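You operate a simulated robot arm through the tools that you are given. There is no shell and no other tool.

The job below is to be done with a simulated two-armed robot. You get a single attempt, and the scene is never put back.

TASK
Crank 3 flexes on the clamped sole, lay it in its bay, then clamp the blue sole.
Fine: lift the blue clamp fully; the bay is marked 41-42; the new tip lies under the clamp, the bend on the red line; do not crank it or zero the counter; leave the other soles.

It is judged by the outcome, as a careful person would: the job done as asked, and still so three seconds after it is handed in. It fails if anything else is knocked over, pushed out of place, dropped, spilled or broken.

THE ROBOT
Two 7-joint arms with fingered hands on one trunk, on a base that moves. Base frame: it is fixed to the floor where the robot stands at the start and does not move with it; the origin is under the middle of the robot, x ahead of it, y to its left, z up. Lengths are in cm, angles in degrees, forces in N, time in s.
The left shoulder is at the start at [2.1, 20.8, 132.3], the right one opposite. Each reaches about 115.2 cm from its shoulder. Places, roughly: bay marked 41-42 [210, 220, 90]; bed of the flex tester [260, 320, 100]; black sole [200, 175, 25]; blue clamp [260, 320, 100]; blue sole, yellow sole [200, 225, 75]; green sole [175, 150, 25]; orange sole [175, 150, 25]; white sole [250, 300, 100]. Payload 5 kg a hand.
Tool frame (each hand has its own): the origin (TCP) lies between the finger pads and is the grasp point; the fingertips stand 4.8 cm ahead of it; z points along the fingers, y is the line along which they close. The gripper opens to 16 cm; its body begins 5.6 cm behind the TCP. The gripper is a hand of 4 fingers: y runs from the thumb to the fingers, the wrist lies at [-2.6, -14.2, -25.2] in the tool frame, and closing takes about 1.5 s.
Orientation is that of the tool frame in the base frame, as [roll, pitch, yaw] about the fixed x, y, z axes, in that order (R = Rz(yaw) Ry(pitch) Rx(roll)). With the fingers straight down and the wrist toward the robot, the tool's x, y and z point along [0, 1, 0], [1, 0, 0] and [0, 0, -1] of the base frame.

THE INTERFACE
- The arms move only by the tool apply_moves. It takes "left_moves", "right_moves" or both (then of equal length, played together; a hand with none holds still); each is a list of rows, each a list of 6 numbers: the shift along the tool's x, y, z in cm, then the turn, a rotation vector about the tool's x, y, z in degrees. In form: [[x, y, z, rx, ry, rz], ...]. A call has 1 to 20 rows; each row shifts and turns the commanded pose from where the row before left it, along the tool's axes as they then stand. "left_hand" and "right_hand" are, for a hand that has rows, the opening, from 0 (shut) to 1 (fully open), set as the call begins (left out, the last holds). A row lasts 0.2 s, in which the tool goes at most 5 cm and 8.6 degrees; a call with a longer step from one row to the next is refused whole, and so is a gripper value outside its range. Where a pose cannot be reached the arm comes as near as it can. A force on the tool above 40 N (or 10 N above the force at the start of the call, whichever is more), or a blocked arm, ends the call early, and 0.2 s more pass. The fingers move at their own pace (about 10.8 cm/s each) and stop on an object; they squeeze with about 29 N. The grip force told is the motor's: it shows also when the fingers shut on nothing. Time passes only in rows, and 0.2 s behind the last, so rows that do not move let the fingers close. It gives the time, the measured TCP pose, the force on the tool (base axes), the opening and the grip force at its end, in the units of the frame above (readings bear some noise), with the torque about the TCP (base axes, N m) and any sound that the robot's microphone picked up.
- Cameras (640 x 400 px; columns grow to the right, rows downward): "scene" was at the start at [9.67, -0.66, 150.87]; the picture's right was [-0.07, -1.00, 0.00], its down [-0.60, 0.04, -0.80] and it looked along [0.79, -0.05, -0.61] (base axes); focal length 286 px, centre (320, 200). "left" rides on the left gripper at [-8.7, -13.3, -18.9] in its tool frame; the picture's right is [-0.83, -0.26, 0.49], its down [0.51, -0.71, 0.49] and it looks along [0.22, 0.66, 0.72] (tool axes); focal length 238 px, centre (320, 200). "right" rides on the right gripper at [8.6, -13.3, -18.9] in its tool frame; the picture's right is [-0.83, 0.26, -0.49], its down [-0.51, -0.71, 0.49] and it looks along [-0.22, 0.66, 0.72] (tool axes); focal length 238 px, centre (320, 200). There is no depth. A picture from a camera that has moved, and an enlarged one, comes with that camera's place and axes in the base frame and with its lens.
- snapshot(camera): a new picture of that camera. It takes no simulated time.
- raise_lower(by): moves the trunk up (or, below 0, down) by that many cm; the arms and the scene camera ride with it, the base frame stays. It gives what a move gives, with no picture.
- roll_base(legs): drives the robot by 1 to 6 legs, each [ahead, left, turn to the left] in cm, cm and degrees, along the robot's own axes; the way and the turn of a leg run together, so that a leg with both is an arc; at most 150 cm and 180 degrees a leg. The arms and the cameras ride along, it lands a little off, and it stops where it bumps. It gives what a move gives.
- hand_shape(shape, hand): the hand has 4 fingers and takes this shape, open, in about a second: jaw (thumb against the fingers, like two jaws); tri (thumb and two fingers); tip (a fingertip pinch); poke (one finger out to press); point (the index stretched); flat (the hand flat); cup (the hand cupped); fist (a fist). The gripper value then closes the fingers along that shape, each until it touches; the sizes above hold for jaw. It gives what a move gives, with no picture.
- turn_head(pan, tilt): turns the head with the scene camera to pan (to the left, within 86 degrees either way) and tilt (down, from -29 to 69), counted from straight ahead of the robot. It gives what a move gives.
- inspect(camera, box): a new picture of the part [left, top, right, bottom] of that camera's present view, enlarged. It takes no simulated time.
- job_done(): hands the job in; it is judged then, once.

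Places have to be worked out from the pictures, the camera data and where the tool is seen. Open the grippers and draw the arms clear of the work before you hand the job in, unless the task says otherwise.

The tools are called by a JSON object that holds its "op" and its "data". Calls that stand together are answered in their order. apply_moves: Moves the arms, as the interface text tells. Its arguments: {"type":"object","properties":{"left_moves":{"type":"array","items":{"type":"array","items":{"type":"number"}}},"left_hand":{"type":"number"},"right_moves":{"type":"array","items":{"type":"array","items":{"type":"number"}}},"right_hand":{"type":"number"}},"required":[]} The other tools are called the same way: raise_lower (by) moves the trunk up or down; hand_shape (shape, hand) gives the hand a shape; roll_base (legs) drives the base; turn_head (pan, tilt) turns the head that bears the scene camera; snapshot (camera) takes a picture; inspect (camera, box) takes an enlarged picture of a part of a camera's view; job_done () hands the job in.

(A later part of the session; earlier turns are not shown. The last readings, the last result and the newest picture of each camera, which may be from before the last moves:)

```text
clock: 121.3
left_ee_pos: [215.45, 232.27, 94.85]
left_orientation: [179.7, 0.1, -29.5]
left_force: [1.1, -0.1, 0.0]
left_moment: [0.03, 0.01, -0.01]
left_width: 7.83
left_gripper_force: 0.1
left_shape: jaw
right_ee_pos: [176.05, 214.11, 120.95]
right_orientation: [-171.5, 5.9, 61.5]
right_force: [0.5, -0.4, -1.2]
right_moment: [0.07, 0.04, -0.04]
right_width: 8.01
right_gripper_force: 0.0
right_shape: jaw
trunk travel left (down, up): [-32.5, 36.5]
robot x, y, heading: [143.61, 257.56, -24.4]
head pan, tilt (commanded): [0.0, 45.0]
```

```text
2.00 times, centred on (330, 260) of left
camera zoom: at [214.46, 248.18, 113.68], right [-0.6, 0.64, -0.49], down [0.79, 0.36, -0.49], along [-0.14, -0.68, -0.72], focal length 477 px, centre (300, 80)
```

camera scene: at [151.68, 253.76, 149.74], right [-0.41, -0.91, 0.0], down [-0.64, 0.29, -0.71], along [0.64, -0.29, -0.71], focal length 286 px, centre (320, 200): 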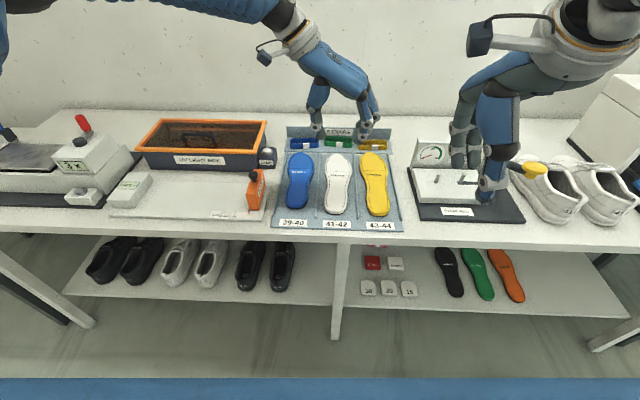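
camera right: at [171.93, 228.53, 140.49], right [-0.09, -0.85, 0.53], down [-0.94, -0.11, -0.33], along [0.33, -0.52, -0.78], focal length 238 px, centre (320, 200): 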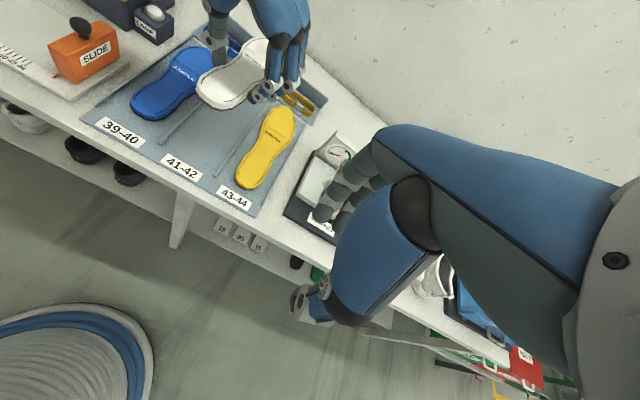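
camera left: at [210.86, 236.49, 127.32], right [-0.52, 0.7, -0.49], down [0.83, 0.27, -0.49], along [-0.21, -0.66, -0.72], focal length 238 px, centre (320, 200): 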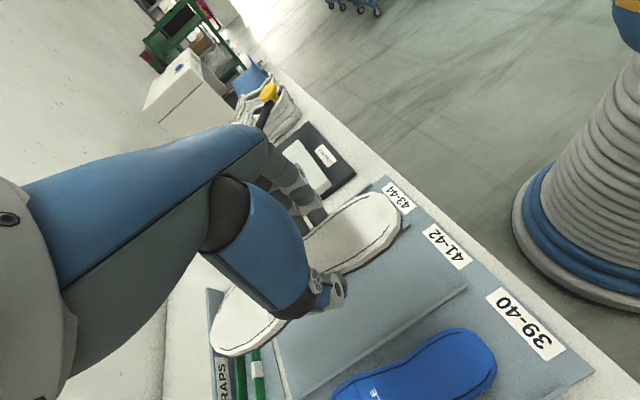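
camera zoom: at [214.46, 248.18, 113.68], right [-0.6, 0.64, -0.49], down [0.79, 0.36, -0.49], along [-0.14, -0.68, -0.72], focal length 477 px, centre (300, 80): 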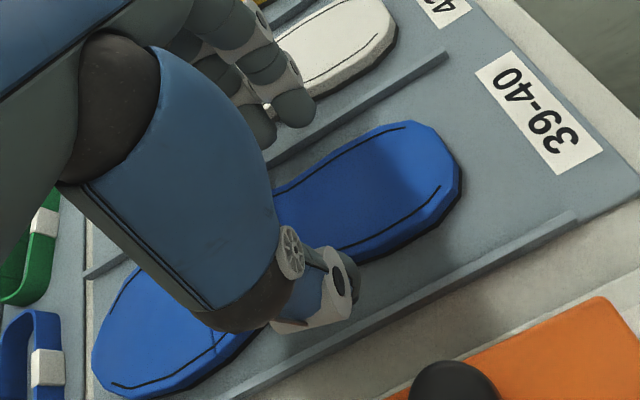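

I narrow the opening slightly and shift 0.3 cm left so both sides clear the ridges, then lower until contact.

{"op": "apply_moves", "data": {"left_moves": [[0, -0.3, 0, 0, 0, 0], [0, 0, 1, 0, 0, 0], [0, 0, 1, 0, 0, 0], [0, 0, 0.4, 0, 0, 0], [0, 0, 0.3, 0, 0, 0]], "left_hand": 0.45}}

{"op": "inspect", "data": {"camera": "scene", "box": [255, 130, 375, 220]}}

{"op": "inspect", "data": {"camera": "left", "box": [200, 160, 460, 360]}}

```text
clock: 122.5
left_ee_pos: [215.56, 232.86, 92.16]
left_orientation: [179.8, 0.0, -29.6]
left_force: [-0.8, 0.2, -0.3]
left_moment: [0.02, 0.03, 0.0]
left_width: 7.26
left_gripper_force: 0.0
left_shape: jaw
right_ee_pos: [176.03, 214.13, 121.02]
right_orientation: [-171.5, 5.9, 61.5]
right_force: [-0.5, 0.4, 0.0]
right_moment: [-0.03, 0.03, -0.01]
right_width: 8.0
right_gripper_force: 0.1
right_shape: jaw
trunk travel left (down, up): [-32.5, 36.5]
robot x, y, heading: [143.46, 257.63, -24.3]
head pan, tilt (commanded): [0.0, 45.0]
```

```text
4.44 times, centred on (315, 175) of scene
camera zoom: at [151.81, 253.73, 149.73], right [-0.41, -0.91, 0.0], down [-0.64, 0.29, -0.71], along [0.64, -0.29, -0.71], focal length 1272 px, centre (342, 311)
```

zoom: 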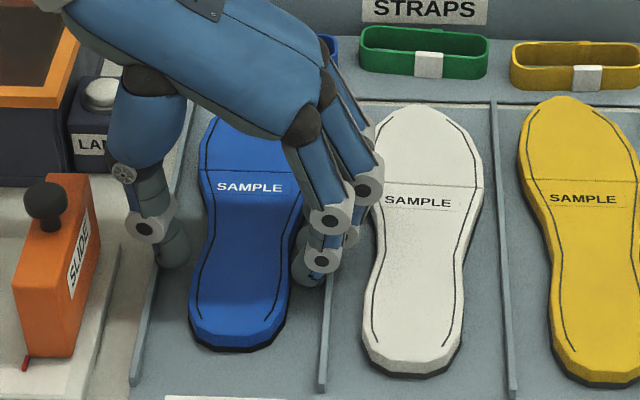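

```text
2.00 times, centred on (330, 260) of left
camera zoom: at [214.62, 248.66, 111.0], right [-0.6, 0.64, -0.49], down [0.79, 0.36, -0.49], along [-0.14, -0.68, -0.72], focal length 477 px, centre (300, 80)
```

zoom: 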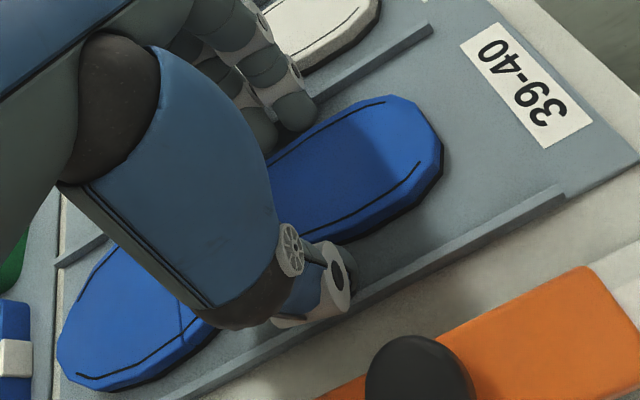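

No contact yet and both sides are clear. I lower 0.3 cm more and close on the blue sole.

{"op": "apply_moves", "data": {"left_moves": [[0, 0, 0.15, 0, 0, 0], [0, 0, 0.15, 0, 0, 0], [0, 0, 0, 0, 0, 0]]}}

```text
clock: 123.3
left_ee_pos: [215.51, 232.78, 91.85]
left_orientation: [179.7, -0.1, -29.6]
left_force: [-1.3, 0.0, 2.4]
left_moment: [0.02, 0.0, 0.02]
left_width: 7.19
left_gripper_force: 0.1
left_shape: jaw
right_ee_pos: [176.05, 214.14, 120.94]
right_orientation: [-171.5, 6.0, 61.6]
right_force: [-0.2, -1.0, -0.6]
right_moment: [-0.01, -0.02, -0.04]
right_width: 7.99
right_gripper_force: 0.0
right_shape: jaw
trunk travel left (down, up): [-32.5, 36.5]
robot x, y, heading: [143.41, 257.73, -24.4]
head pan, tilt (commanded): [0.0, 45.0]
```

The fingertips are right at the tray surface. I close on the blue sole.

{"op": "apply_moves", "data": {"left_moves": [[0, 0, -0.1, 0, 0, 0], [0, 0, 0, 0, 0, 0], [0, 0, 0, 0, 0, 0], [0, 0, 0, 0, 0, 0], [0, 0, 0, 0, 0, 0], [0, 0, 0, 0, 0, 0]], "left_hand": 0.0}}

{"op": "inspect", "data": {"camera": "scene", "box": [255, 130, 375, 220]}}

{"op": "inspect", "data": {"camera": "left", "box": [200, 160, 460, 360]}}

```text
clock: 124.7
left_ee_pos: [215.41, 232.65, 91.89]
left_orientation: [179.7, 0.0, -29.6]
left_force: [0.1, -0.3, -0.5]
left_moment: [-0.01, 0.05, -0.08]
left_width: 6.17
left_gripper_force: 28.8
left_shape: jaw
right_ee_pos: [175.99, 214.26, 120.96]
right_orientation: [-171.6, 6.0, 61.5]
right_force: [0.5, 0.1, 0.2]
right_moment: [0.0, 0.02, 0.01]
right_width: 7.98
right_gripper_force: 0.0
right_shape: jaw
trunk travel left (down, up): [-32.5, 36.5]
robot x, y, heading: [143.45, 257.58, -24.4]
head pan, tilt (commanded): [0.0, 45.0]
```

```text
4.44 times, centred on (315, 175) of scene
camera zoom: at [151.82, 253.71, 149.73], right [-0.41, -0.91, 0.0], down [-0.64, 0.29, -0.71], along [0.64, -0.29, -0.71], focal length 1272 px, centre (342, 311)
```

zoom: 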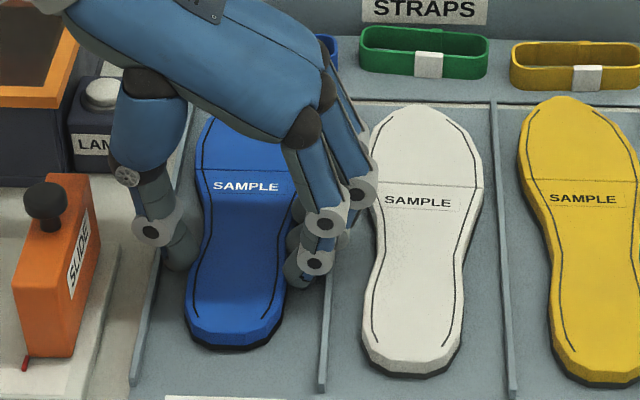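

```text
2.00 times, centred on (330, 260) of left
camera zoom: at [214.6, 248.65, 110.83], right [-0.6, 0.64, -0.49], down [0.79, 0.36, -0.49], along [-0.14, -0.68, -0.72], focal length 477 px, centre (300, 80)
```

zoom: 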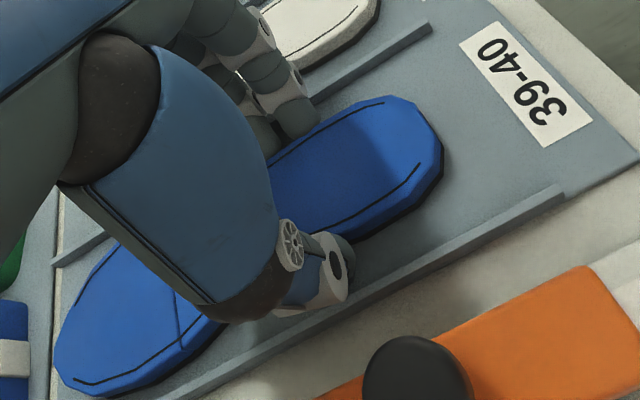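

A clean grip without disturbing the sole's direction. I lift slowly and check.

{"op": "apply_moves", "data": {"left_moves": [[0, 0, -0.5, 0, 0, 0], [0, 0, -1, 0, 0, 0], [0, 0, -1.5, 0, 0, 0], [0, 0, -2, 0, 0, 0], [0, 0, 0, 0, 0, 0]]}}

{"op": "inspect", "data": {"camera": "scene", "box": [255, 100, 395, 220]}}

{"op": "inspect", "data": {"camera": "left", "box": [200, 160, 460, 360]}}

{"op": "inspect", "data": {"camera": "right", "box": [80, 0, 280, 160]}}

```text
clock: 125.9
left_ee_pos: [215.6, 232.78, 96.86]
left_orientation: [179.6, 0.0, -29.5]
left_force: [-0.1, -0.4, -2.1]
left_moment: [0.06, 0.15, -0.02]
left_width: 6.12
left_gripper_force: 28.6
left_shape: jaw
right_ee_pos: [176.18, 214.16, 120.85]
right_orientation: [-171.5, 5.9, 61.6]
right_force: [0.3, 0.2, -0.5]
right_moment: [0.04, 0.01, 0.01]
right_width: 7.96
right_gripper_force: 0.1
right_shape: jaw
trunk travel left (down, up): [-32.5, 36.5]
robot x, y, heading: [143.43, 257.73, -24.2]
head pan, tilt (commanded): [0.0, 45.0]
```

```text
3.33 times, centred on (325, 160) of scene
camera zoom: at [151.88, 253.69, 149.72], right [-0.41, -0.91, 0.0], down [-0.64, 0.29, -0.71], along [0.64, -0.29, -0.71], focal length 954 px, centre (303, 333)
```

zoom: 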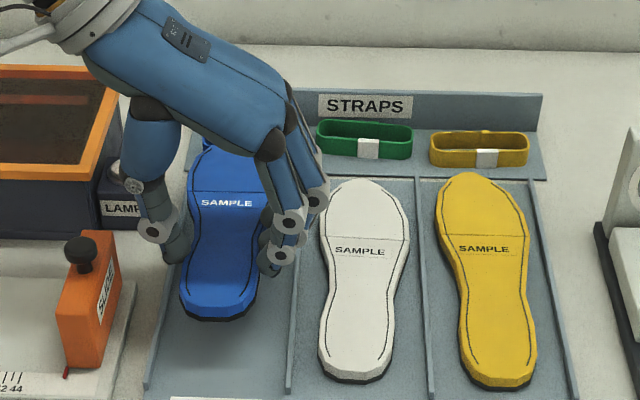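

```text
2.00 times, centred on (330, 260) of left
camera zoom: at [214.67, 248.71, 115.79], right [-0.6, 0.64, -0.49], down [0.79, 0.36, -0.5], along [-0.14, -0.68, -0.72], focal length 477 px, centre (300, 80)
```

zoom: 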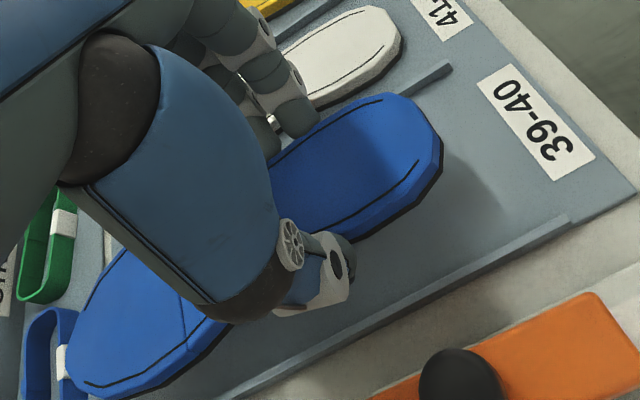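

```text
2.50 times, centred on (180, 80) of right
camera zoom: at [172.09, 228.51, 140.44], right [-0.09, -0.85, 0.53], down [-0.94, -0.11, -0.33], along [0.33, -0.52, -0.78], focal length 596 px, centre (670, 500)
```

zoom: 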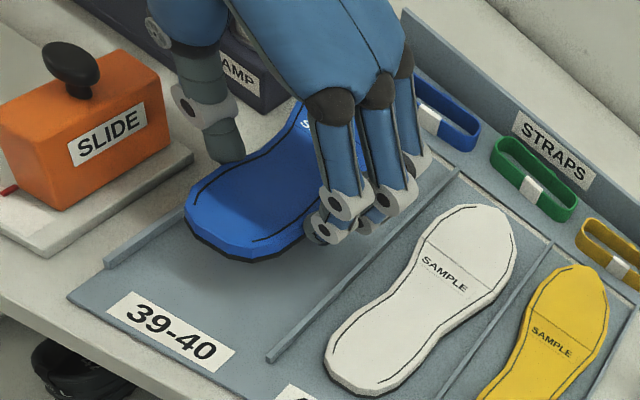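

The blue sole hangs nearly level in the grip. I raise it high, draw it back and left, and turn it so that the toe points left as on the tester.

{"op": "apply_moves", "data": {"left_moves": [[0, 0, -4, 0, 0, 0], [0, 0, -4, 0, 0, 0], [0, 0, -4, 0, 0, 0], [0, 0, -4, 0, 0, 0], [0, 0, -4, 0, 0, 0], [0, 0, -4, 0, 0, 0], [0, 0, -4, 0, 0, 0], [-2.82, -3.52, 0, 0, 0, 0], [-2.82, -3.52, 0, 0, 0, 0], [-2.82, -3.52, 0, 0, 0, 0], [-2.82, -3.52, 0, 0, 0, 0]]}}

{"op": "apply_moves", "data": {"left_moves": [[0, 0, 0, 0, 0, -8.31], [0, 0, 0, 0, 0, -8.31], [0, 0, 0, 0, 0, -8.31], [0, 0, 0, 0, 0, -8.31], [0, 0, 0, 0, 0, -8.31], [0, 0, 0, 0, 0, -8.31], [0, 0, 0, 0, 0, -8.31], [0, 0, 0, 0, 0, -8.31], [0, 0, 0, 0, 0, -8.31], [0, 0, 0, 0, 0, -8.31], [0, 0, 0, 0, 0, -8.31], [0, 0, 0, 0, 0, 0]]}}

{"op": "snapshot", "data": {"camera": "scene"}}

{"op": "snapshot", "data": {"camera": "left"}}

```text
clock: 128.3
left_ee_pos: [212.85, 250.89, 125.07]
left_orientation: [179.5, -0.1, -29.8]
left_force: [-0.5, 0.6, -2.3]
left_moment: [-0.07, 0.11, 0.0]
left_width: 6.1
left_gripper_force: 29.0
left_shape: jaw
right_ee_pos: [175.94, 214.5, 120.94]
right_orientation: [-171.7, 6.1, 61.5]
right_force: [0.0, 0.9, 0.3]
right_moment: [-0.19, -0.03, 0.03]
right_width: 7.97
right_gripper_force: 0.0
right_shape: jaw
trunk travel left (down, up): [-32.5, 36.5]
robot x, y, heading: [143.47, 257.62, -24.7]
head pan, tilt (commanded): [0.0, 45.0]
```

```text
clock: 130.9
left_ee_pos: [212.92, 251.0, 124.83]
left_orientation: [-180.0, 0.5, 61.9]
left_force: [-0.8, 0.4, -2.8]
left_moment: [-0.18, 0.1, 0.03]
left_width: 6.1
left_gripper_force: 28.7
left_shape: jaw
right_ee_pos: [176.14, 214.25, 120.98]
right_orientation: [-171.6, 6.1, 61.5]
right_force: [-0.3, 0.9, -0.3]
right_moment: [-0.08, 0.03, 0.01]
right_width: 7.99
right_gripper_force: 0.1
right_shape: jaw
trunk travel left (down, up): [-32.5, 36.5]
robot x, y, heading: [143.17, 257.46, -24.4]
head pan, tilt (commanded): [0.0, 45.0]
```

```text
taken
camera scene: at [151.9, 253.86, 149.73], right [-0.41, -0.91, 0.0], down [-0.65, 0.29, -0.71], along [0.64, -0.29, -0.71], focal length 286 px, centre (320, 200)
```

scene: 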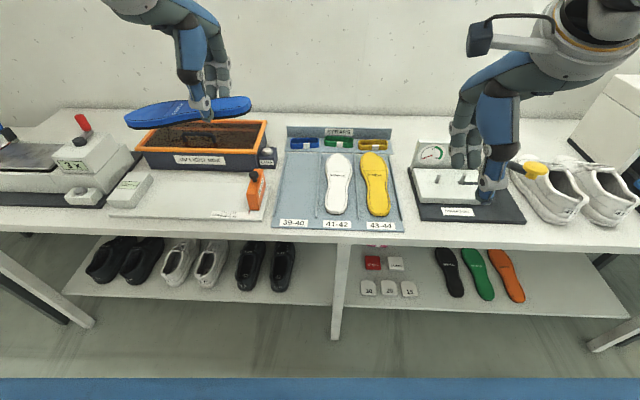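

```text
taken
camera left: at [197.14, 249.56, 143.86], right [-0.62, -0.62, -0.48], down [-0.39, 0.78, -0.49], along [0.68, -0.12, -0.72], focal length 238 px, centre (320, 200)
```

left: 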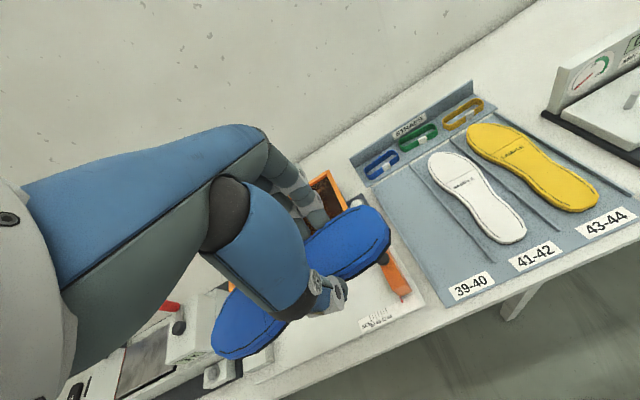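

The blue sole points left, toe first. I drive left back to the tester.

{"op": "roll_base", "data": {"legs": [[0, 72.6, 0]]}}

{"op": "snapshot", "data": {"camera": "scene"}}

{"op": "snapshot", "data": {"camera": "left"}}

{"op": "snapshot", "data": {"camera": "right"}}

```text
clock: 134.8
left_ee_pos: [242.57, 316.4, 124.89]
left_orientation: [-180.0, 0.3, 61.7]
left_force: [-0.1, -0.3, -1.3]
left_moment: [-0.15, 0.1, 0.02]
left_width: 6.1
left_gripper_force: 29.0
left_shape: jaw
right_ee_pos: [205.86, 280.0, 120.9]
right_orientation: [-171.5, 6.0, 61.4]
right_force: [-0.2, 0.8, -0.3]
right_moment: [-0.04, -0.01, 0.01]
right_width: 7.96
right_gripper_force: 0.0
right_shape: jaw
trunk travel left (down, up): [-32.5, 36.5]
robot x, y, heading: [173.24, 323.91, -24.7]
head pan, tilt (commanded): [0.0, 45.0]
```

```text
taken
camera scene: at [181.66, 319.58, 149.73], right [-0.41, -0.91, 0.0], down [-0.64, 0.29, -0.71], along [0.64, -0.29, -0.71], focal length 286 px, centre (320, 200)
```

scene: 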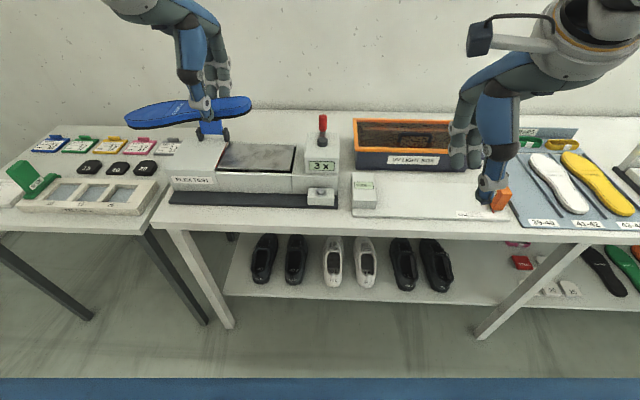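

```text
taken
camera left: at [226.88, 315.19, 143.88], right [-0.63, -0.61, -0.48], down [-0.39, 0.78, -0.49], along [0.68, -0.12, -0.72], focal length 238 px, centre (320, 200)
```

left: 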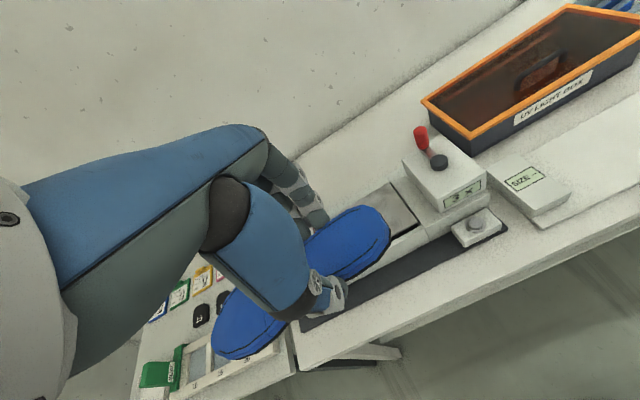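

```text
taken
camera right: at [201.83, 294.36, 140.47], right [-0.09, -0.85, 0.53], down [-0.94, -0.11, -0.33], along [0.33, -0.52, -0.78], focal length 238 px, centre (320, 200)
```

right: 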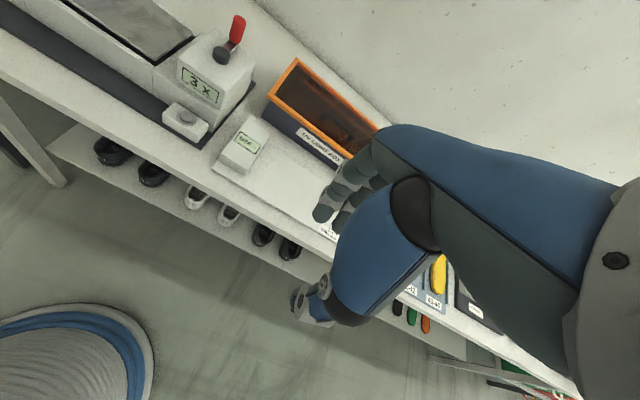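

I'm back at the tester; counter still 3 x. I enlarge the blue sole in hand from the cameras to measure its bend line and direction relative to the tool.

{"op": "inspect", "data": {"camera": "scene", "box": [110, 70, 270, 170]}}

{"op": "inspect", "data": {"camera": "left", "box": [190, 190, 410, 375]}}

```text
4.00 times, centred on (190, 120) of scene
camera zoom: at [181.66, 319.58, 149.73], right [-0.41, -0.91, 0.0], down [-0.64, 0.29, -0.71], along [0.64, -0.29, -0.71], focal length 1145 px, centre (840, 520)
```

zoom: 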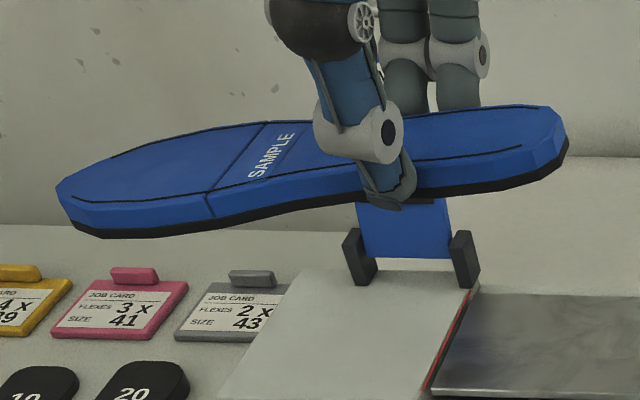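

```text
2.16 times, centred on (300, 282) of left
camera zoom: at [226.88, 315.19, 143.88], right [-0.63, -0.61, -0.48], down [-0.39, 0.78, -0.49], along [0.68, -0.12, -0.72], focal length 515 px, centre (363, 22)
```

zoom: 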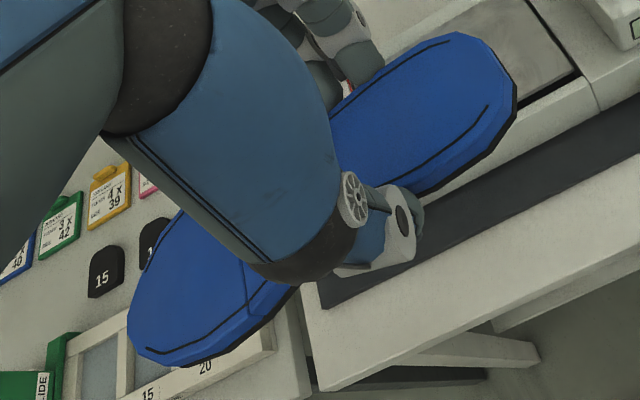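

From the cameras the sole points at 67 degrees, toe hanging about 7 degrees low, the bend line about 11 cm toe-ward of the TCP. I level it, trim the yaw, bring it over the bed and lower to z about 109.

{"op": "apply_moves", "data": {"left_moves": [[0, 0, 0, 0, 7, 1.8], [-0.298, 4.38, -0.037, 0, 0, 0], [-0.298, 4.38, -0.037, 0, 0, 0], [-0.298, 4.38, -0.037, 0, 0, 0], [-0.298, 4.38, -0.037, 0, 0, 0], [-0.488, 0, 3.97, 0, 0, 0], [-0.488, 0, 3.97, 0, 0, 0], [-0.488, 0, 3.97, 0, 0, 0], [-0.488, 0, 3.97, 0, 0, 0], [0, 0, 0, 0, 0, 0]]}}

{"op": "inspect", "data": {"camera": "scene", "box": [150, 90, 310, 200]}}

{"op": "inspect", "data": {"camera": "left", "box": [180, 170, 460, 390]}}

```text
clock: 137.1
left_ee_pos: [257.16, 306.48, 108.92]
left_orientation: [-179.9, -6.7, 59.9]
left_force: [-0.6, 0.0, -2.8]
left_moment: [-0.13, 0.04, -0.01]
left_width: 6.09
left_gripper_force: 29.1
left_shape: jaw
right_ee_pos: [205.75, 279.93, 120.95]
right_orientation: [-171.6, 5.9, 61.4]
right_force: [-0.7, -0.5, 0.1]
right_moment: [-0.01, -0.07, -0.02]
right_width: 7.99
right_gripper_force: 0.1
right_shape: jaw
trunk travel left (down, up): [-32.5, 36.5]
robot x, y, heading: [173.65, 323.34, -24.4]
head pan, tilt (commanded): [0.0, 45.0]
```

```text
3.64 times, centred on (230, 145) of scene
camera zoom: at [181.57, 319.56, 149.74], right [-0.41, -0.91, 0.0], down [-0.64, 0.29, -0.71], along [0.64, -0.29, -0.71], focal length 1041 px, centre (647, 400)
```

zoom: 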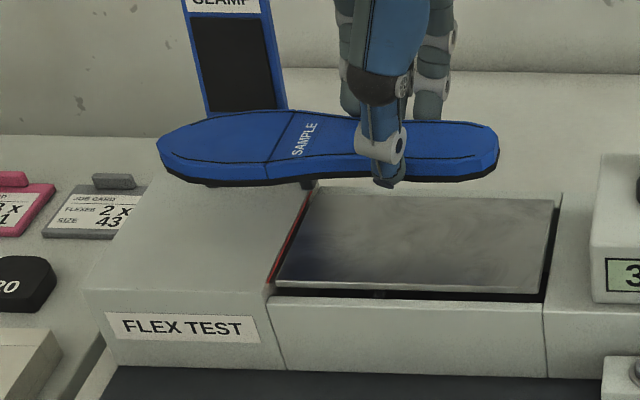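

```text
1.82 times, centred on (320, 280) of left
camera zoom: at [240.12, 303.86, 126.73], right [-0.61, -0.54, -0.58], down [-0.33, 0.84, -0.43], along [0.72, -0.07, -0.69], focal length 433 px, centre (320, 54)
```

zoom: 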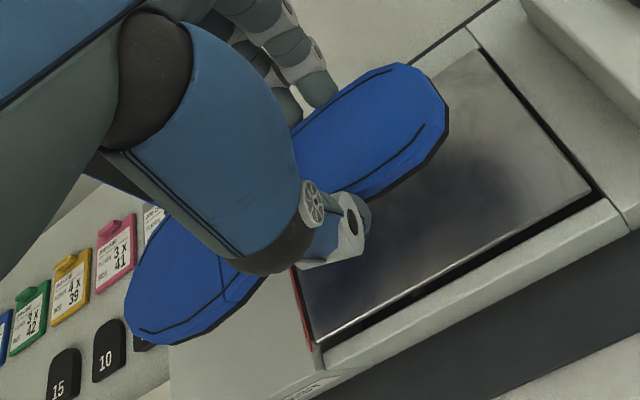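

The sole is level above the bed. Its bend line needs about 1 cm more to the left and 0.6 cm back to match the red line; I correct and lower to about 2 cm above the bed.

{"op": "apply_moves", "data": {"left_moves": [[0.933, -0.69, 0.115, 0, 0, 0], [-0.36, 0, 2.93, 0, 0, 0], [-0.3, 0, 2.45, 0, 0, 0], [0, 0, 0, 0, 0, 0]]}}

{"op": "inspect", "data": {"camera": "scene", "box": [170, 110, 290, 200]}}

{"op": "inspect", "data": {"camera": "left", "box": [180, 190, 440, 390]}}

```text
clock: 138.1
left_ee_pos: [256.97, 307.76, 103.57]
left_orientation: [-179.9, -6.7, 59.9]
left_force: [-0.2, -1.0, -1.9]
left_moment: [-0.12, 0.02, -0.02]
left_width: 6.1
left_gripper_force: 29.0
left_shape: jaw
right_ee_pos: [205.73, 279.95, 121.06]
right_orientation: [-171.5, 5.9, 61.3]
right_force: [-1.5, -0.6, 0.4]
right_moment: [0.01, -0.03, 0.03]
right_width: 7.97
right_gripper_force: 0.1
right_shape: jaw
trunk travel left (down, up): [-32.5, 36.5]
robot x, y, heading: [173.29, 323.2, -24.5]
head pan, tilt (commanded): [0.0, 45.0]
```

```text
4.44 times, centred on (230, 155) of scene
camera zoom: at [181.6, 319.54, 149.74], right [-0.41, -0.91, 0.0], down [-0.64, 0.29, -0.71], along [0.64, -0.29, -0.71], focal length 1272 px, centre (720, 400)
```

zoom: 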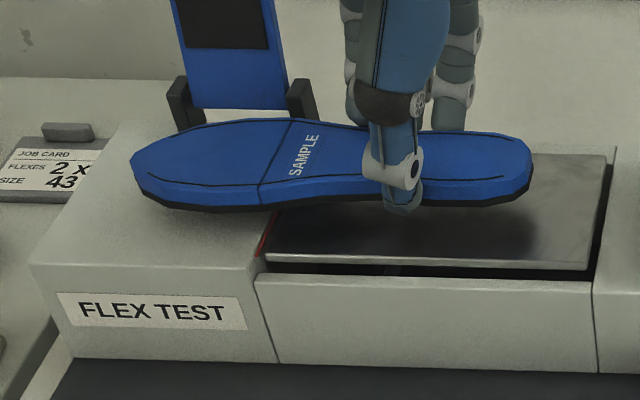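

```text
2.00 times, centred on (310, 290) of left
camera zoom: at [239.98, 304.95, 121.35], right [-0.61, -0.54, -0.58], down [-0.33, 0.84, -0.43], along [0.72, -0.07, -0.69], focal length 477 px, centre (340, 20)
```

zoom: 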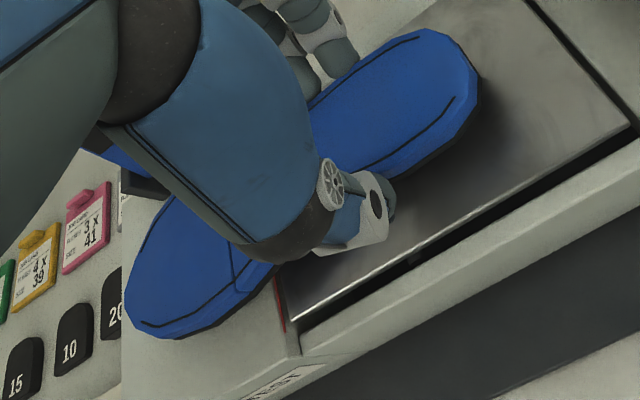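

The bend line projects onto the red line within a few millimetres. I trim 2 degrees of yaw and 0.6 cm back, then lower gently onto the bed.

{"op": "apply_moves", "data": {"left_moves": [[-0.151, -0.59, -0.019, 0, 0, 2], [-0.122, 0, 0.993, 0, 0, 0], [-0.061, 0, 0.496, 0, 0, 0], [0, 0, 0, 0, 0, 0]]}}

{"op": "inspect", "data": {"camera": "scene", "box": [170, 110, 290, 200]}}

{"op": "inspect", "data": {"camera": "left", "box": [180, 190, 440, 390]}}

```text
clock: 139.1
left_ee_pos: [256.27, 307.79, 102.02]
left_orientation: [-179.6, -6.6, 58.0]
left_force: [-0.5, 0.1, -2.3]
left_moment: [-0.14, 0.09, -0.02]
left_width: 6.08
left_gripper_force: 28.8
left_shape: jaw
right_ee_pos: [205.83, 279.93, 120.99]
right_orientation: [-171.5, 6.0, 61.4]
right_force: [0.4, 0.1, 0.7]
right_moment: [0.02, -0.01, -0.01]
right_width: 8.0
right_gripper_force: 0.1
right_shape: jaw
trunk travel left (down, up): [-32.5, 36.5]
robot x, y, heading: [173.24, 323.48, -24.3]
head pan, tilt (commanded): [0.0, 45.0]
```

```text
4.44 times, centred on (230, 155) of scene
camera zoom: at [181.66, 319.52, 149.73], right [-0.41, -0.91, 0.0], down [-0.64, 0.29, -0.71], along [0.64, -0.29, -0.71], focal length 1272 px, centre (720, 400)
```

zoom: 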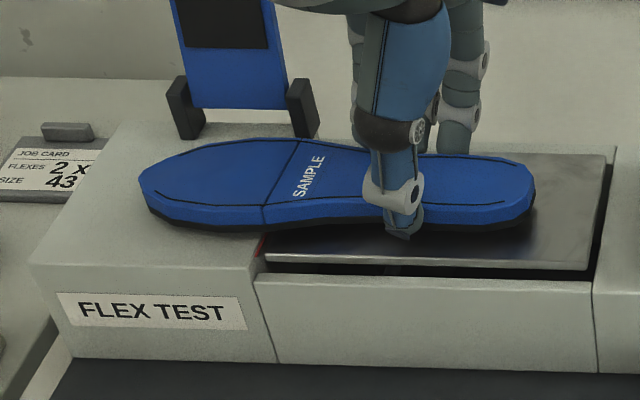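

```text
2.00 times, centred on (310, 290) of left
camera zoom: at [239.41, 305.66, 119.87], right [-0.63, -0.51, -0.58], down [-0.31, 0.85, -0.42], along [0.71, -0.09, -0.7], focal length 477 px, centre (340, 20)
```

zoom: 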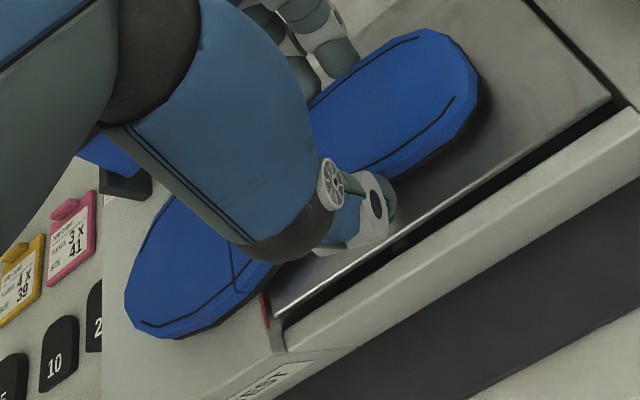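

The bend line is right above the red line, nearly touching. I lower in small steps to contact.

{"op": "apply_moves", "data": {"left_moves": [[-0.037, 0, 0.298, 0, 0, 0], [-0.037, 0, 0.298, 0, 0, 0]]}}

```text
clock: 139.7
left_ee_pos: [256.25, 307.83, 101.45]
left_orientation: [-179.5, -6.7, 57.9]
left_force: [-0.5, 0.0, -3.2]
left_moment: [-0.14, 0.08, 0.01]
left_width: 6.1
left_gripper_force: 28.7
left_shape: jaw
right_ee_pos: [205.84, 279.99, 120.93]
right_orientation: [-171.6, 5.9, 61.3]
right_force: [0.1, -0.1, -0.6]
right_moment: [0.02, 0.01, 0.03]
right_width: 7.99
right_gripper_force: 0.0
right_shape: jaw
trunk travel left (down, up): [-32.5, 36.5]
robot x, y, heading: [172.99, 323.43, -24.2]
head pan, tilt (commanded): [0.0, 45.0]
```

Not touching yet; a few more small steps.

{"op": "apply_moves", "data": {"left_moves": [[-0.025, 0, 0.2, 0, 0, 0], [-0.025, 0, 0.2, 0, 0, 0], [0, 0, 0, 0, 0, 0]]}}

{"op": "inspect", "data": {"camera": "scene", "box": [170, 110, 290, 200]}}

{"op": "inspect", "data": {"camera": "left", "box": [220, 240, 360, 350]}}

```text
clock: 140.4
left_ee_pos: [256.32, 307.81, 101.33]
left_orientation: [-179.8, -6.6, 57.9]
left_force: [-1.7, 1.4, 13.5]
left_moment: [-0.15, -0.39, -0.01]
left_width: 6.12
left_gripper_force: 29.6
left_shape: jaw
right_ee_pos: [205.75, 280.03, 121.06]
right_orientation: [-171.5, 6.0, 61.4]
right_force: [-0.5, 0.7, -0.6]
right_moment: [0.03, -0.02, -0.03]
right_width: 7.97
right_gripper_force: 0.2
right_shape: jaw
trunk travel left (down, up): [-32.5, 36.5]
robot x, y, heading: [173.3, 323.26, -24.4]
head pan, tilt (commanded): [0.0, 45.0]
```

```text
4.44 times, centred on (230, 155) of scene
camera zoom: at [181.5, 319.57, 149.75], right [-0.41, -0.91, 0.0], down [-0.64, 0.29, -0.71], along [0.64, -0.29, -0.71], focal length 1272 px, centre (720, 400)
```

zoom: 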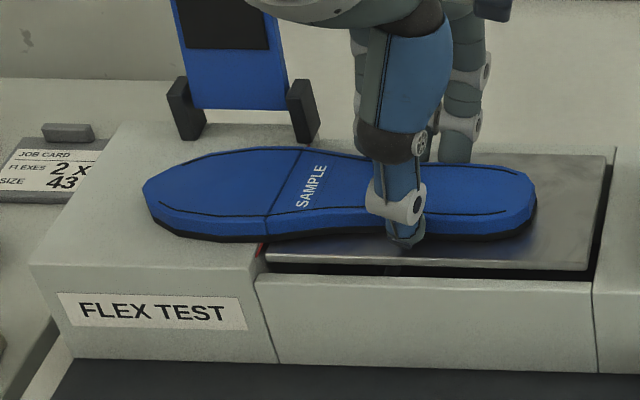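

```text
3.64 times, centred on (290, 295) of left
camera zoom: at [239.34, 305.69, 119.05], right [-0.63, -0.51, -0.58], down [-0.3, 0.85, -0.43], along [0.71, -0.09, -0.69], focal length 867 px, centre (429, -146)
```

zoom: 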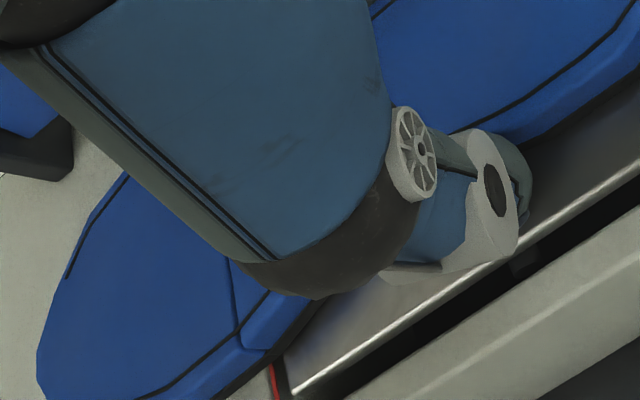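

The sole rests on the bed with its bend on the red line. I relieve the pressure a little and open the hand just enough to let go.

{"op": "apply_moves", "data": {"left_moves": [[0.02, 0, -0.15, 0, 0, 0], [0, 0, 0, 0, 0, 0], [0, 0, 0, 0, 0, 0], [0, 0, 0, 0, 0, 0]], "left_hand": 0.5}}

{"op": "apply_moves", "data": {"left_moves": [[0.06, 0, -0.5, 0, 0, 0], [0.12, 0, -1, 0, 0, 0], [0.24, 0, -2, 0, 0, 0], [0.488, 0, -3.97, 0, 0, 0], [0.488, 0, -3.97, 0, 0, 0], [0.488, 0, -3.97, 0, 0, 0], [0.366, 0, -2.98, 0, 0, 0]]}}

{"op": "inspect", "data": {"camera": "scene", "box": [170, 100, 310, 207]}}

{"op": "snapshot", "data": {"camera": "left"}}

```text
clock: 141.4
left_ee_pos: [256.26, 307.88, 101.16]
left_orientation: [-179.7, -6.7, 57.8]
left_force: [-1.2, 0.5, 6.3]
left_moment: [-0.15, -0.14, -0.02]
left_width: 7.88
left_gripper_force: 0.1
left_shape: jaw
right_ee_pos: [205.68, 279.96, 121.04]
right_orientation: [-171.5, 6.0, 61.4]
right_force: [-0.4, -0.1, -0.8]
right_moment: [0.0, 0.0, 0.01]
right_width: 7.99
right_gripper_force: 0.0
right_shape: jaw
trunk travel left (down, up): [-32.5, 36.5]
robot x, y, heading: [173.44, 323.61, -24.5]
head pan, tilt (commanded): [0.0, 45.0]
```

```text
clock: 143.1
left_ee_pos: [256.31, 307.88, 119.73]
left_orientation: [-179.5, -6.7, 57.9]
left_force: [0.0, 0.4, -1.6]
left_moment: [-0.01, -0.07, 0.03]
left_width: 7.97
left_gripper_force: 0.1
left_shape: jaw
right_ee_pos: [205.76, 279.86, 121.03]
right_orientation: [-171.5, 6.0, 61.4]
right_force: [-0.2, 0.4, -0.5]
right_moment: [-0.03, -0.04, -0.01]
right_width: 7.96
right_gripper_force: 0.0
right_shape: jaw
trunk travel left (down, up): [-32.5, 36.5]
robot x, y, heading: [173.32, 323.36, -24.4]
head pan, tilt (commanded): [0.0, 45.0]
```

```text
3.74 times, centred on (240, 154) of scene
camera zoom: at [181.58, 319.55, 149.74], right [-0.41, -0.91, 0.0], down [-0.64, 0.29, -0.71], along [0.64, -0.29, -0.71], focal length 1070 px, centre (619, 374)
```

zoom: 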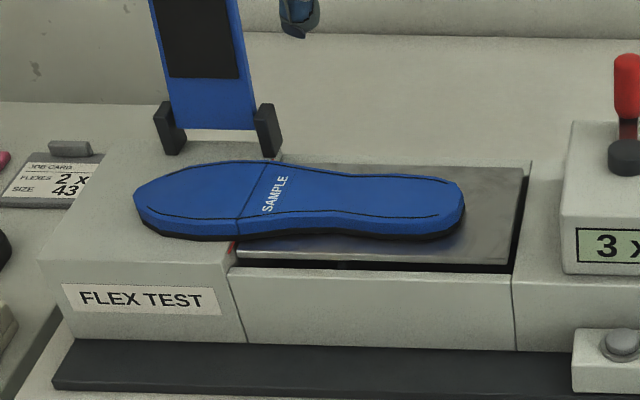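

```text
taken
camera left: at [239.49, 305.66, 137.5], right [-0.63, -0.51, -0.58], down [-0.31, 0.85, -0.42], along [0.71, -0.09, -0.7], focal length 238 px, centre (320, 200)
```

left: 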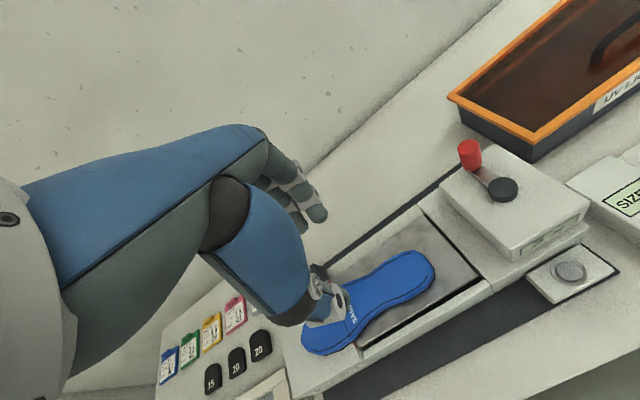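

The blue sole lies on the bed like the white one did. I zoom in on the bend and the red line.

{"op": "inspect", "data": {"camera": "scene", "box": [200, 130, 260, 175]}}

{"op": "inspect", "data": {"camera": "left", "box": [290, 240, 450, 365]}}

```text
8.89 times, centred on (230, 152) of scene
camera zoom: at [181.58, 319.55, 149.74], right [-0.41, -0.91, 0.0], down [-0.64, 0.29, -0.71], along [0.64, -0.29, -0.71], focal length 2544 px, centre (1120, 622)
```

zoom: 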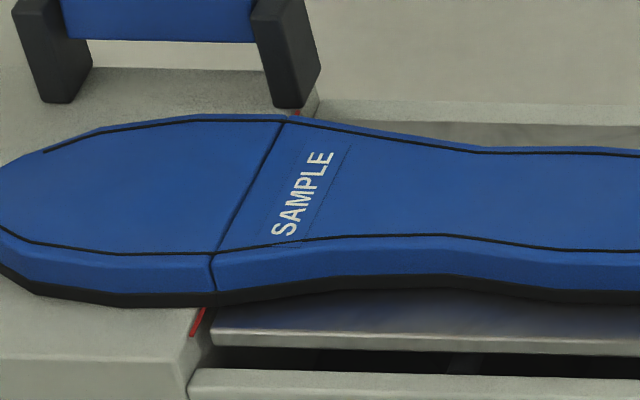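

```text
3.20 times, centred on (370, 302) of left
camera zoom: at [239.49, 305.66, 137.5], right [-0.63, -0.51, -0.58], down [-0.31, 0.85, -0.42], along [0.71, -0.09, -0.7], focal length 763 px, centre (160, -128)
```

zoom: 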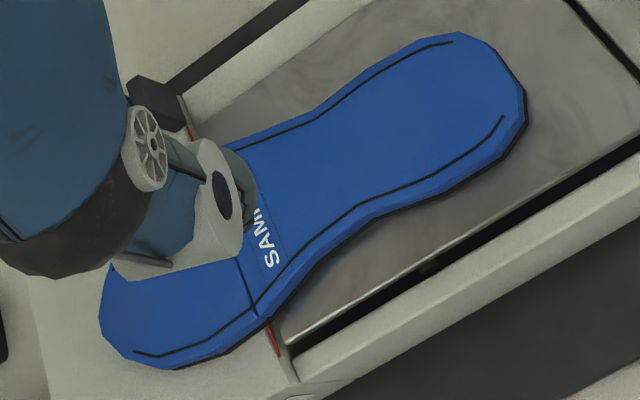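

Bend and red line coincide within about 2 mm along the whole width. Now for the clamp: I raise the left hand, square it up, and take the pinch shape to bring the lever down under control.

{"op": "apply_moves", "data": {"left_moves": [[0.5, 0, -4, 0, -3.4, -3.6], [0.25, 0, -4, 0, -3.3, -3.7], [0, 0, -4, 0, 0, 0], [0, 0, -3, 0, 0, 0], [3, -3.5, 0, 0, 0, 0], [3, -3.5, 0, 0, 0, 0], [3, -3.5, 0, 0, 0, 0], [0, 0, 0, 0, 0, 0]]}}

{"op": "hand_shape", "data": {"shape": "tip", "hand": "left"}}

{"op": "snapshot", "data": {"camera": "scene"}}

{"op": "snapshot", "data": {"camera": "left"}}

```text
clock: 144.8
left_ee_pos: [250.91, 320.2, 134.53]
left_orientation: [-180.0, -0.2, 65.0]
left_force: [0.0, -0.2, -0.9]
left_moment: [0.09, 0.03, 0.02]
left_width: 8.01
left_gripper_force: 0.0
left_shape: jaw
right_ee_pos: [205.78, 279.9, 120.91]
right_orientation: [-171.5, 5.9, 61.4]
right_force: [-0.2, -0.2, -0.2]
right_moment: [0.11, 0.05, -0.01]
right_width: 8.01
right_gripper_force: 0.0
right_shape: jaw
trunk travel left (down, up): [-32.5, 36.5]
robot x, y, heading: [173.13, 323.42, -24.5]
head pan, tilt (commanded): [0.0, 45.0]
```

```text
clock: 145.8
left_ee_pos: [250.79, 320.54, 134.61]
left_orientation: [-179.9, 0.0, 65.2]
left_force: [-0.7, 0.3, -1.0]
left_moment: [0.01, 0.04, -0.02]
left_width: 15.97
left_gripper_force: 0.1
left_shape: tip
right_ee_pos: [205.9, 279.98, 120.84]
right_orientation: [-171.5, 5.9, 61.4]
right_force: [-0.3, -0.2, 0.3]
right_moment: [-0.02, 0.01, 0.01]
right_width: 8.0
right_gripper_force: 0.0
right_shape: jaw
trunk travel left (down, up): [-32.5, 36.5]
robot x, y, heading: [173.49, 323.66, -24.3]
head pan, tilt (commanded): [0.0, 45.0]
```

```text
taken
camera scene: at [181.64, 319.55, 149.73], right [-0.41, -0.91, 0.0], down [-0.64, 0.29, -0.71], along [0.64, -0.29, -0.71], focal length 286 px, centre (320, 200)
```

scene: 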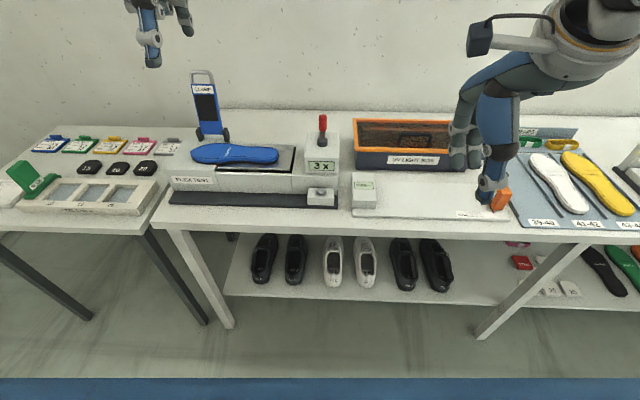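

```text
taken
camera left: at [235.11, 318.14, 153.56], right [-0.58, -0.65, -0.49], down [-0.43, 0.76, -0.49], along [0.69, -0.08, -0.72], focal length 238 px, centre (320, 200)
```

left: 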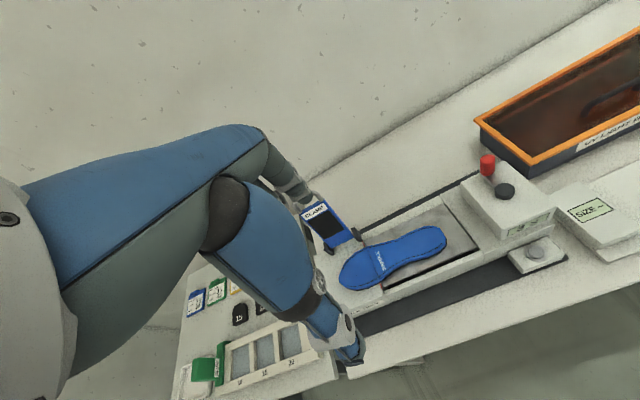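

The clamp is upright and free. I enlarge it to locate the bar.

{"op": "inspect", "data": {"camera": "scene", "box": [175, 55, 245, 150]}}

{"op": "inspect", "data": {"camera": "left", "box": [270, 160, 400, 270]}}

```text
4.21 times, centred on (210, 102) of scene
camera zoom: at [181.64, 319.55, 149.73], right [-0.41, -0.91, 0.0], down [-0.64, 0.29, -0.71], along [0.64, -0.29, -0.71], focal length 1205 px, centre (783, 610)
```

zoom: 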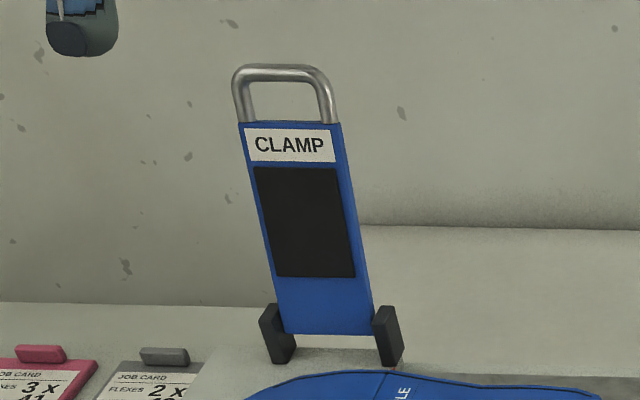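

```text
3.64 times, centred on (335, 215) of left
camera zoom: at [235.11, 318.14, 153.56], right [-0.58, -0.65, -0.49], down [-0.43, 0.76, -0.49], along [0.69, -0.08, -0.72], focal length 867 px, centre (266, 146)
```

zoom: 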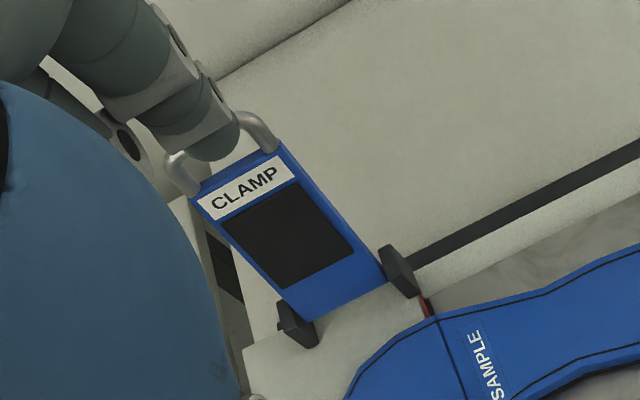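

The bar is at about (274.5, 315.9, 116.8). I bring the pinch above it with a 5 cm opening.

{"op": "apply_moves", "data": {"left_moves": [[1.14, 4.7, 0, 0, 0, 0], [1.14, 4.7, 0, 0, 0, 0], [1.14, 4.7, 0, 0, 0, 0], [1.14, 4.7, 0, 0, 0, 0], [1.14, 4.7, 0, 0, 0, 0], [0, 0, 4, 0, 0, 0], [0, 0, 3, 0, 0, 0], [0, 0, 0, 0, 0, 0]], "left_hand": 0.33}}

{"op": "inspect", "data": {"camera": "scene", "box": [160, 20, 260, 120]}}

{"op": "inspect", "data": {"camera": "left", "box": [250, 180, 410, 360]}}

```text
clock: 147.6
left_ee_pos: [274.6, 315.72, 127.73]
left_orientation: [179.9, 0.0, 65.3]
left_force: [-0.3, 0.5, 0.5]
left_moment: [0.01, -0.08, 0.01]
left_width: 5.33
left_gripper_force: 0.1
left_shape: tip
right_ee_pos: [205.83, 279.97, 120.99]
right_orientation: [-171.5, 6.0, 61.4]
right_force: [-0.1, 0.1, 1.0]
right_moment: [-0.05, -0.01, -0.01]
right_width: 7.99
right_gripper_force: 0.1
right_shape: jaw
trunk travel left (down, up): [-32.5, 36.5]
robot x, y, heading: [173.18, 323.6, -24.7]
head pan, tilt (commanded): [0.0, 45.0]
```

```text
4.00 times, centred on (210, 70) of scene
camera zoom: at [181.61, 319.56, 149.74], right [-0.41, -0.91, 0.0], down [-0.64, 0.29, -0.71], along [0.64, -0.29, -0.71], focal length 1145 px, centre (760, 720)
```

zoom: 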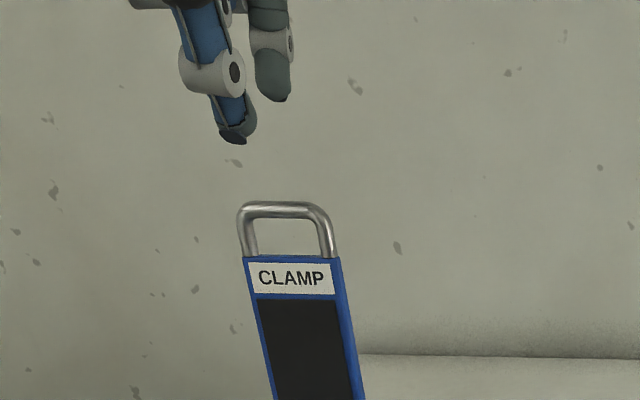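

```text
2.22 times, centred on (330, 270) of left
camera zoom: at [258.84, 313.38, 146.61], right [-0.58, -0.65, -0.49], down [-0.43, 0.76, -0.49], along [0.69, -0.08, -0.72], focal length 530 px, centre (298, 44)
```

zoom: 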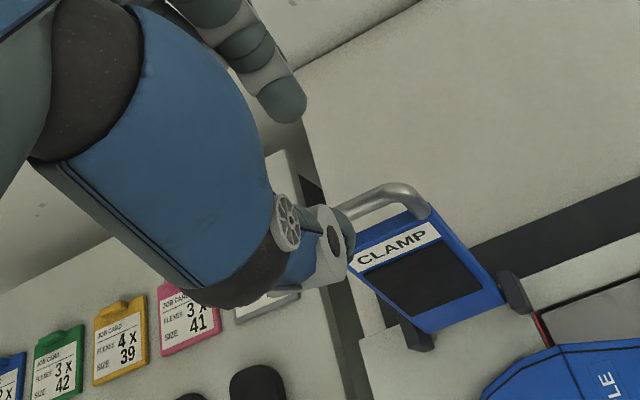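

Thumb and index line up on either side of the bar. I lower so the tips pass about 1.5 cm below the bar.

{"op": "apply_moves", "data": {"left_moves": [[0, 0, 3, 0, 0, 0], [0, 0, 3, 0, 0, 0], [0, 0, 1.5, 0, 0, 0], [0, 0, 0, 0, 0, 0]]}}

{"op": "inspect", "data": {"camera": "scene", "box": [160, 40, 260, 120]}}

{"op": "inspect", "data": {"camera": "left", "box": [250, 180, 410, 360]}}

```text
clock: 148.6
left_ee_pos: [274.53, 315.73, 120.16]
left_orientation: [180.0, 0.0, 65.2]
left_force: [-0.3, 0.3, 0.0]
left_moment: [-0.03, 0.0, 0.0]
left_width: 5.35
left_gripper_force: 0.1
left_shape: tip
right_ee_pos: [205.78, 280.1, 121.09]
right_orientation: [-171.5, 5.8, 61.4]
right_force: [-0.3, 0.5, 0.0]
right_moment: [-0.01, -0.01, -0.02]
right_width: 8.0
right_gripper_force: 0.1
right_shape: jaw
trunk travel left (down, up): [-32.5, 36.5]
robot x, y, heading: [173.53, 323.38, -24.3]
head pan, tilt (commanded): [0.0, 45.0]
```

```text
5.00 times, centred on (210, 80) of scene
camera zoom: at [181.63, 319.56, 149.74], right [-0.41, -0.91, 0.0], down [-0.64, 0.29, -0.71], along [0.64, -0.29, -0.71], focal length 1431 px, centre (870, 800)
```

zoom: 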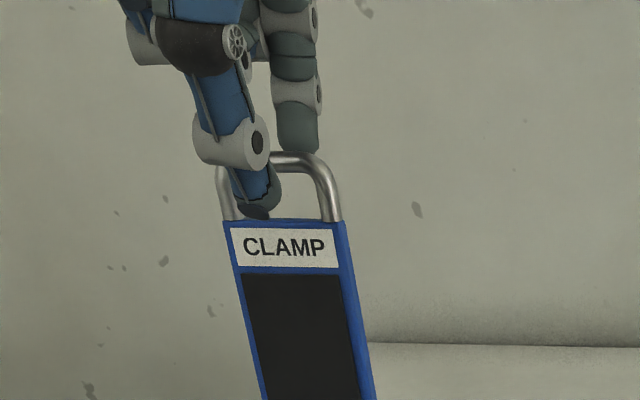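

```text
2.22 times, centred on (330, 270) of left
camera zoom: at [258.78, 313.42, 139.13], right [-0.58, -0.65, -0.49], down [-0.43, 0.76, -0.49], along [0.69, -0.08, -0.72], focal length 530 px, centre (298, 44)
```

zoom: 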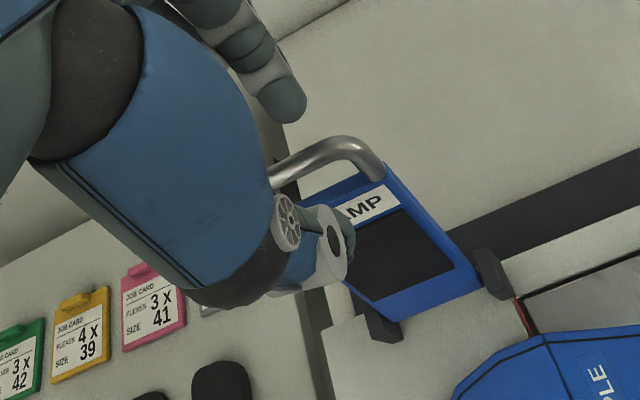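

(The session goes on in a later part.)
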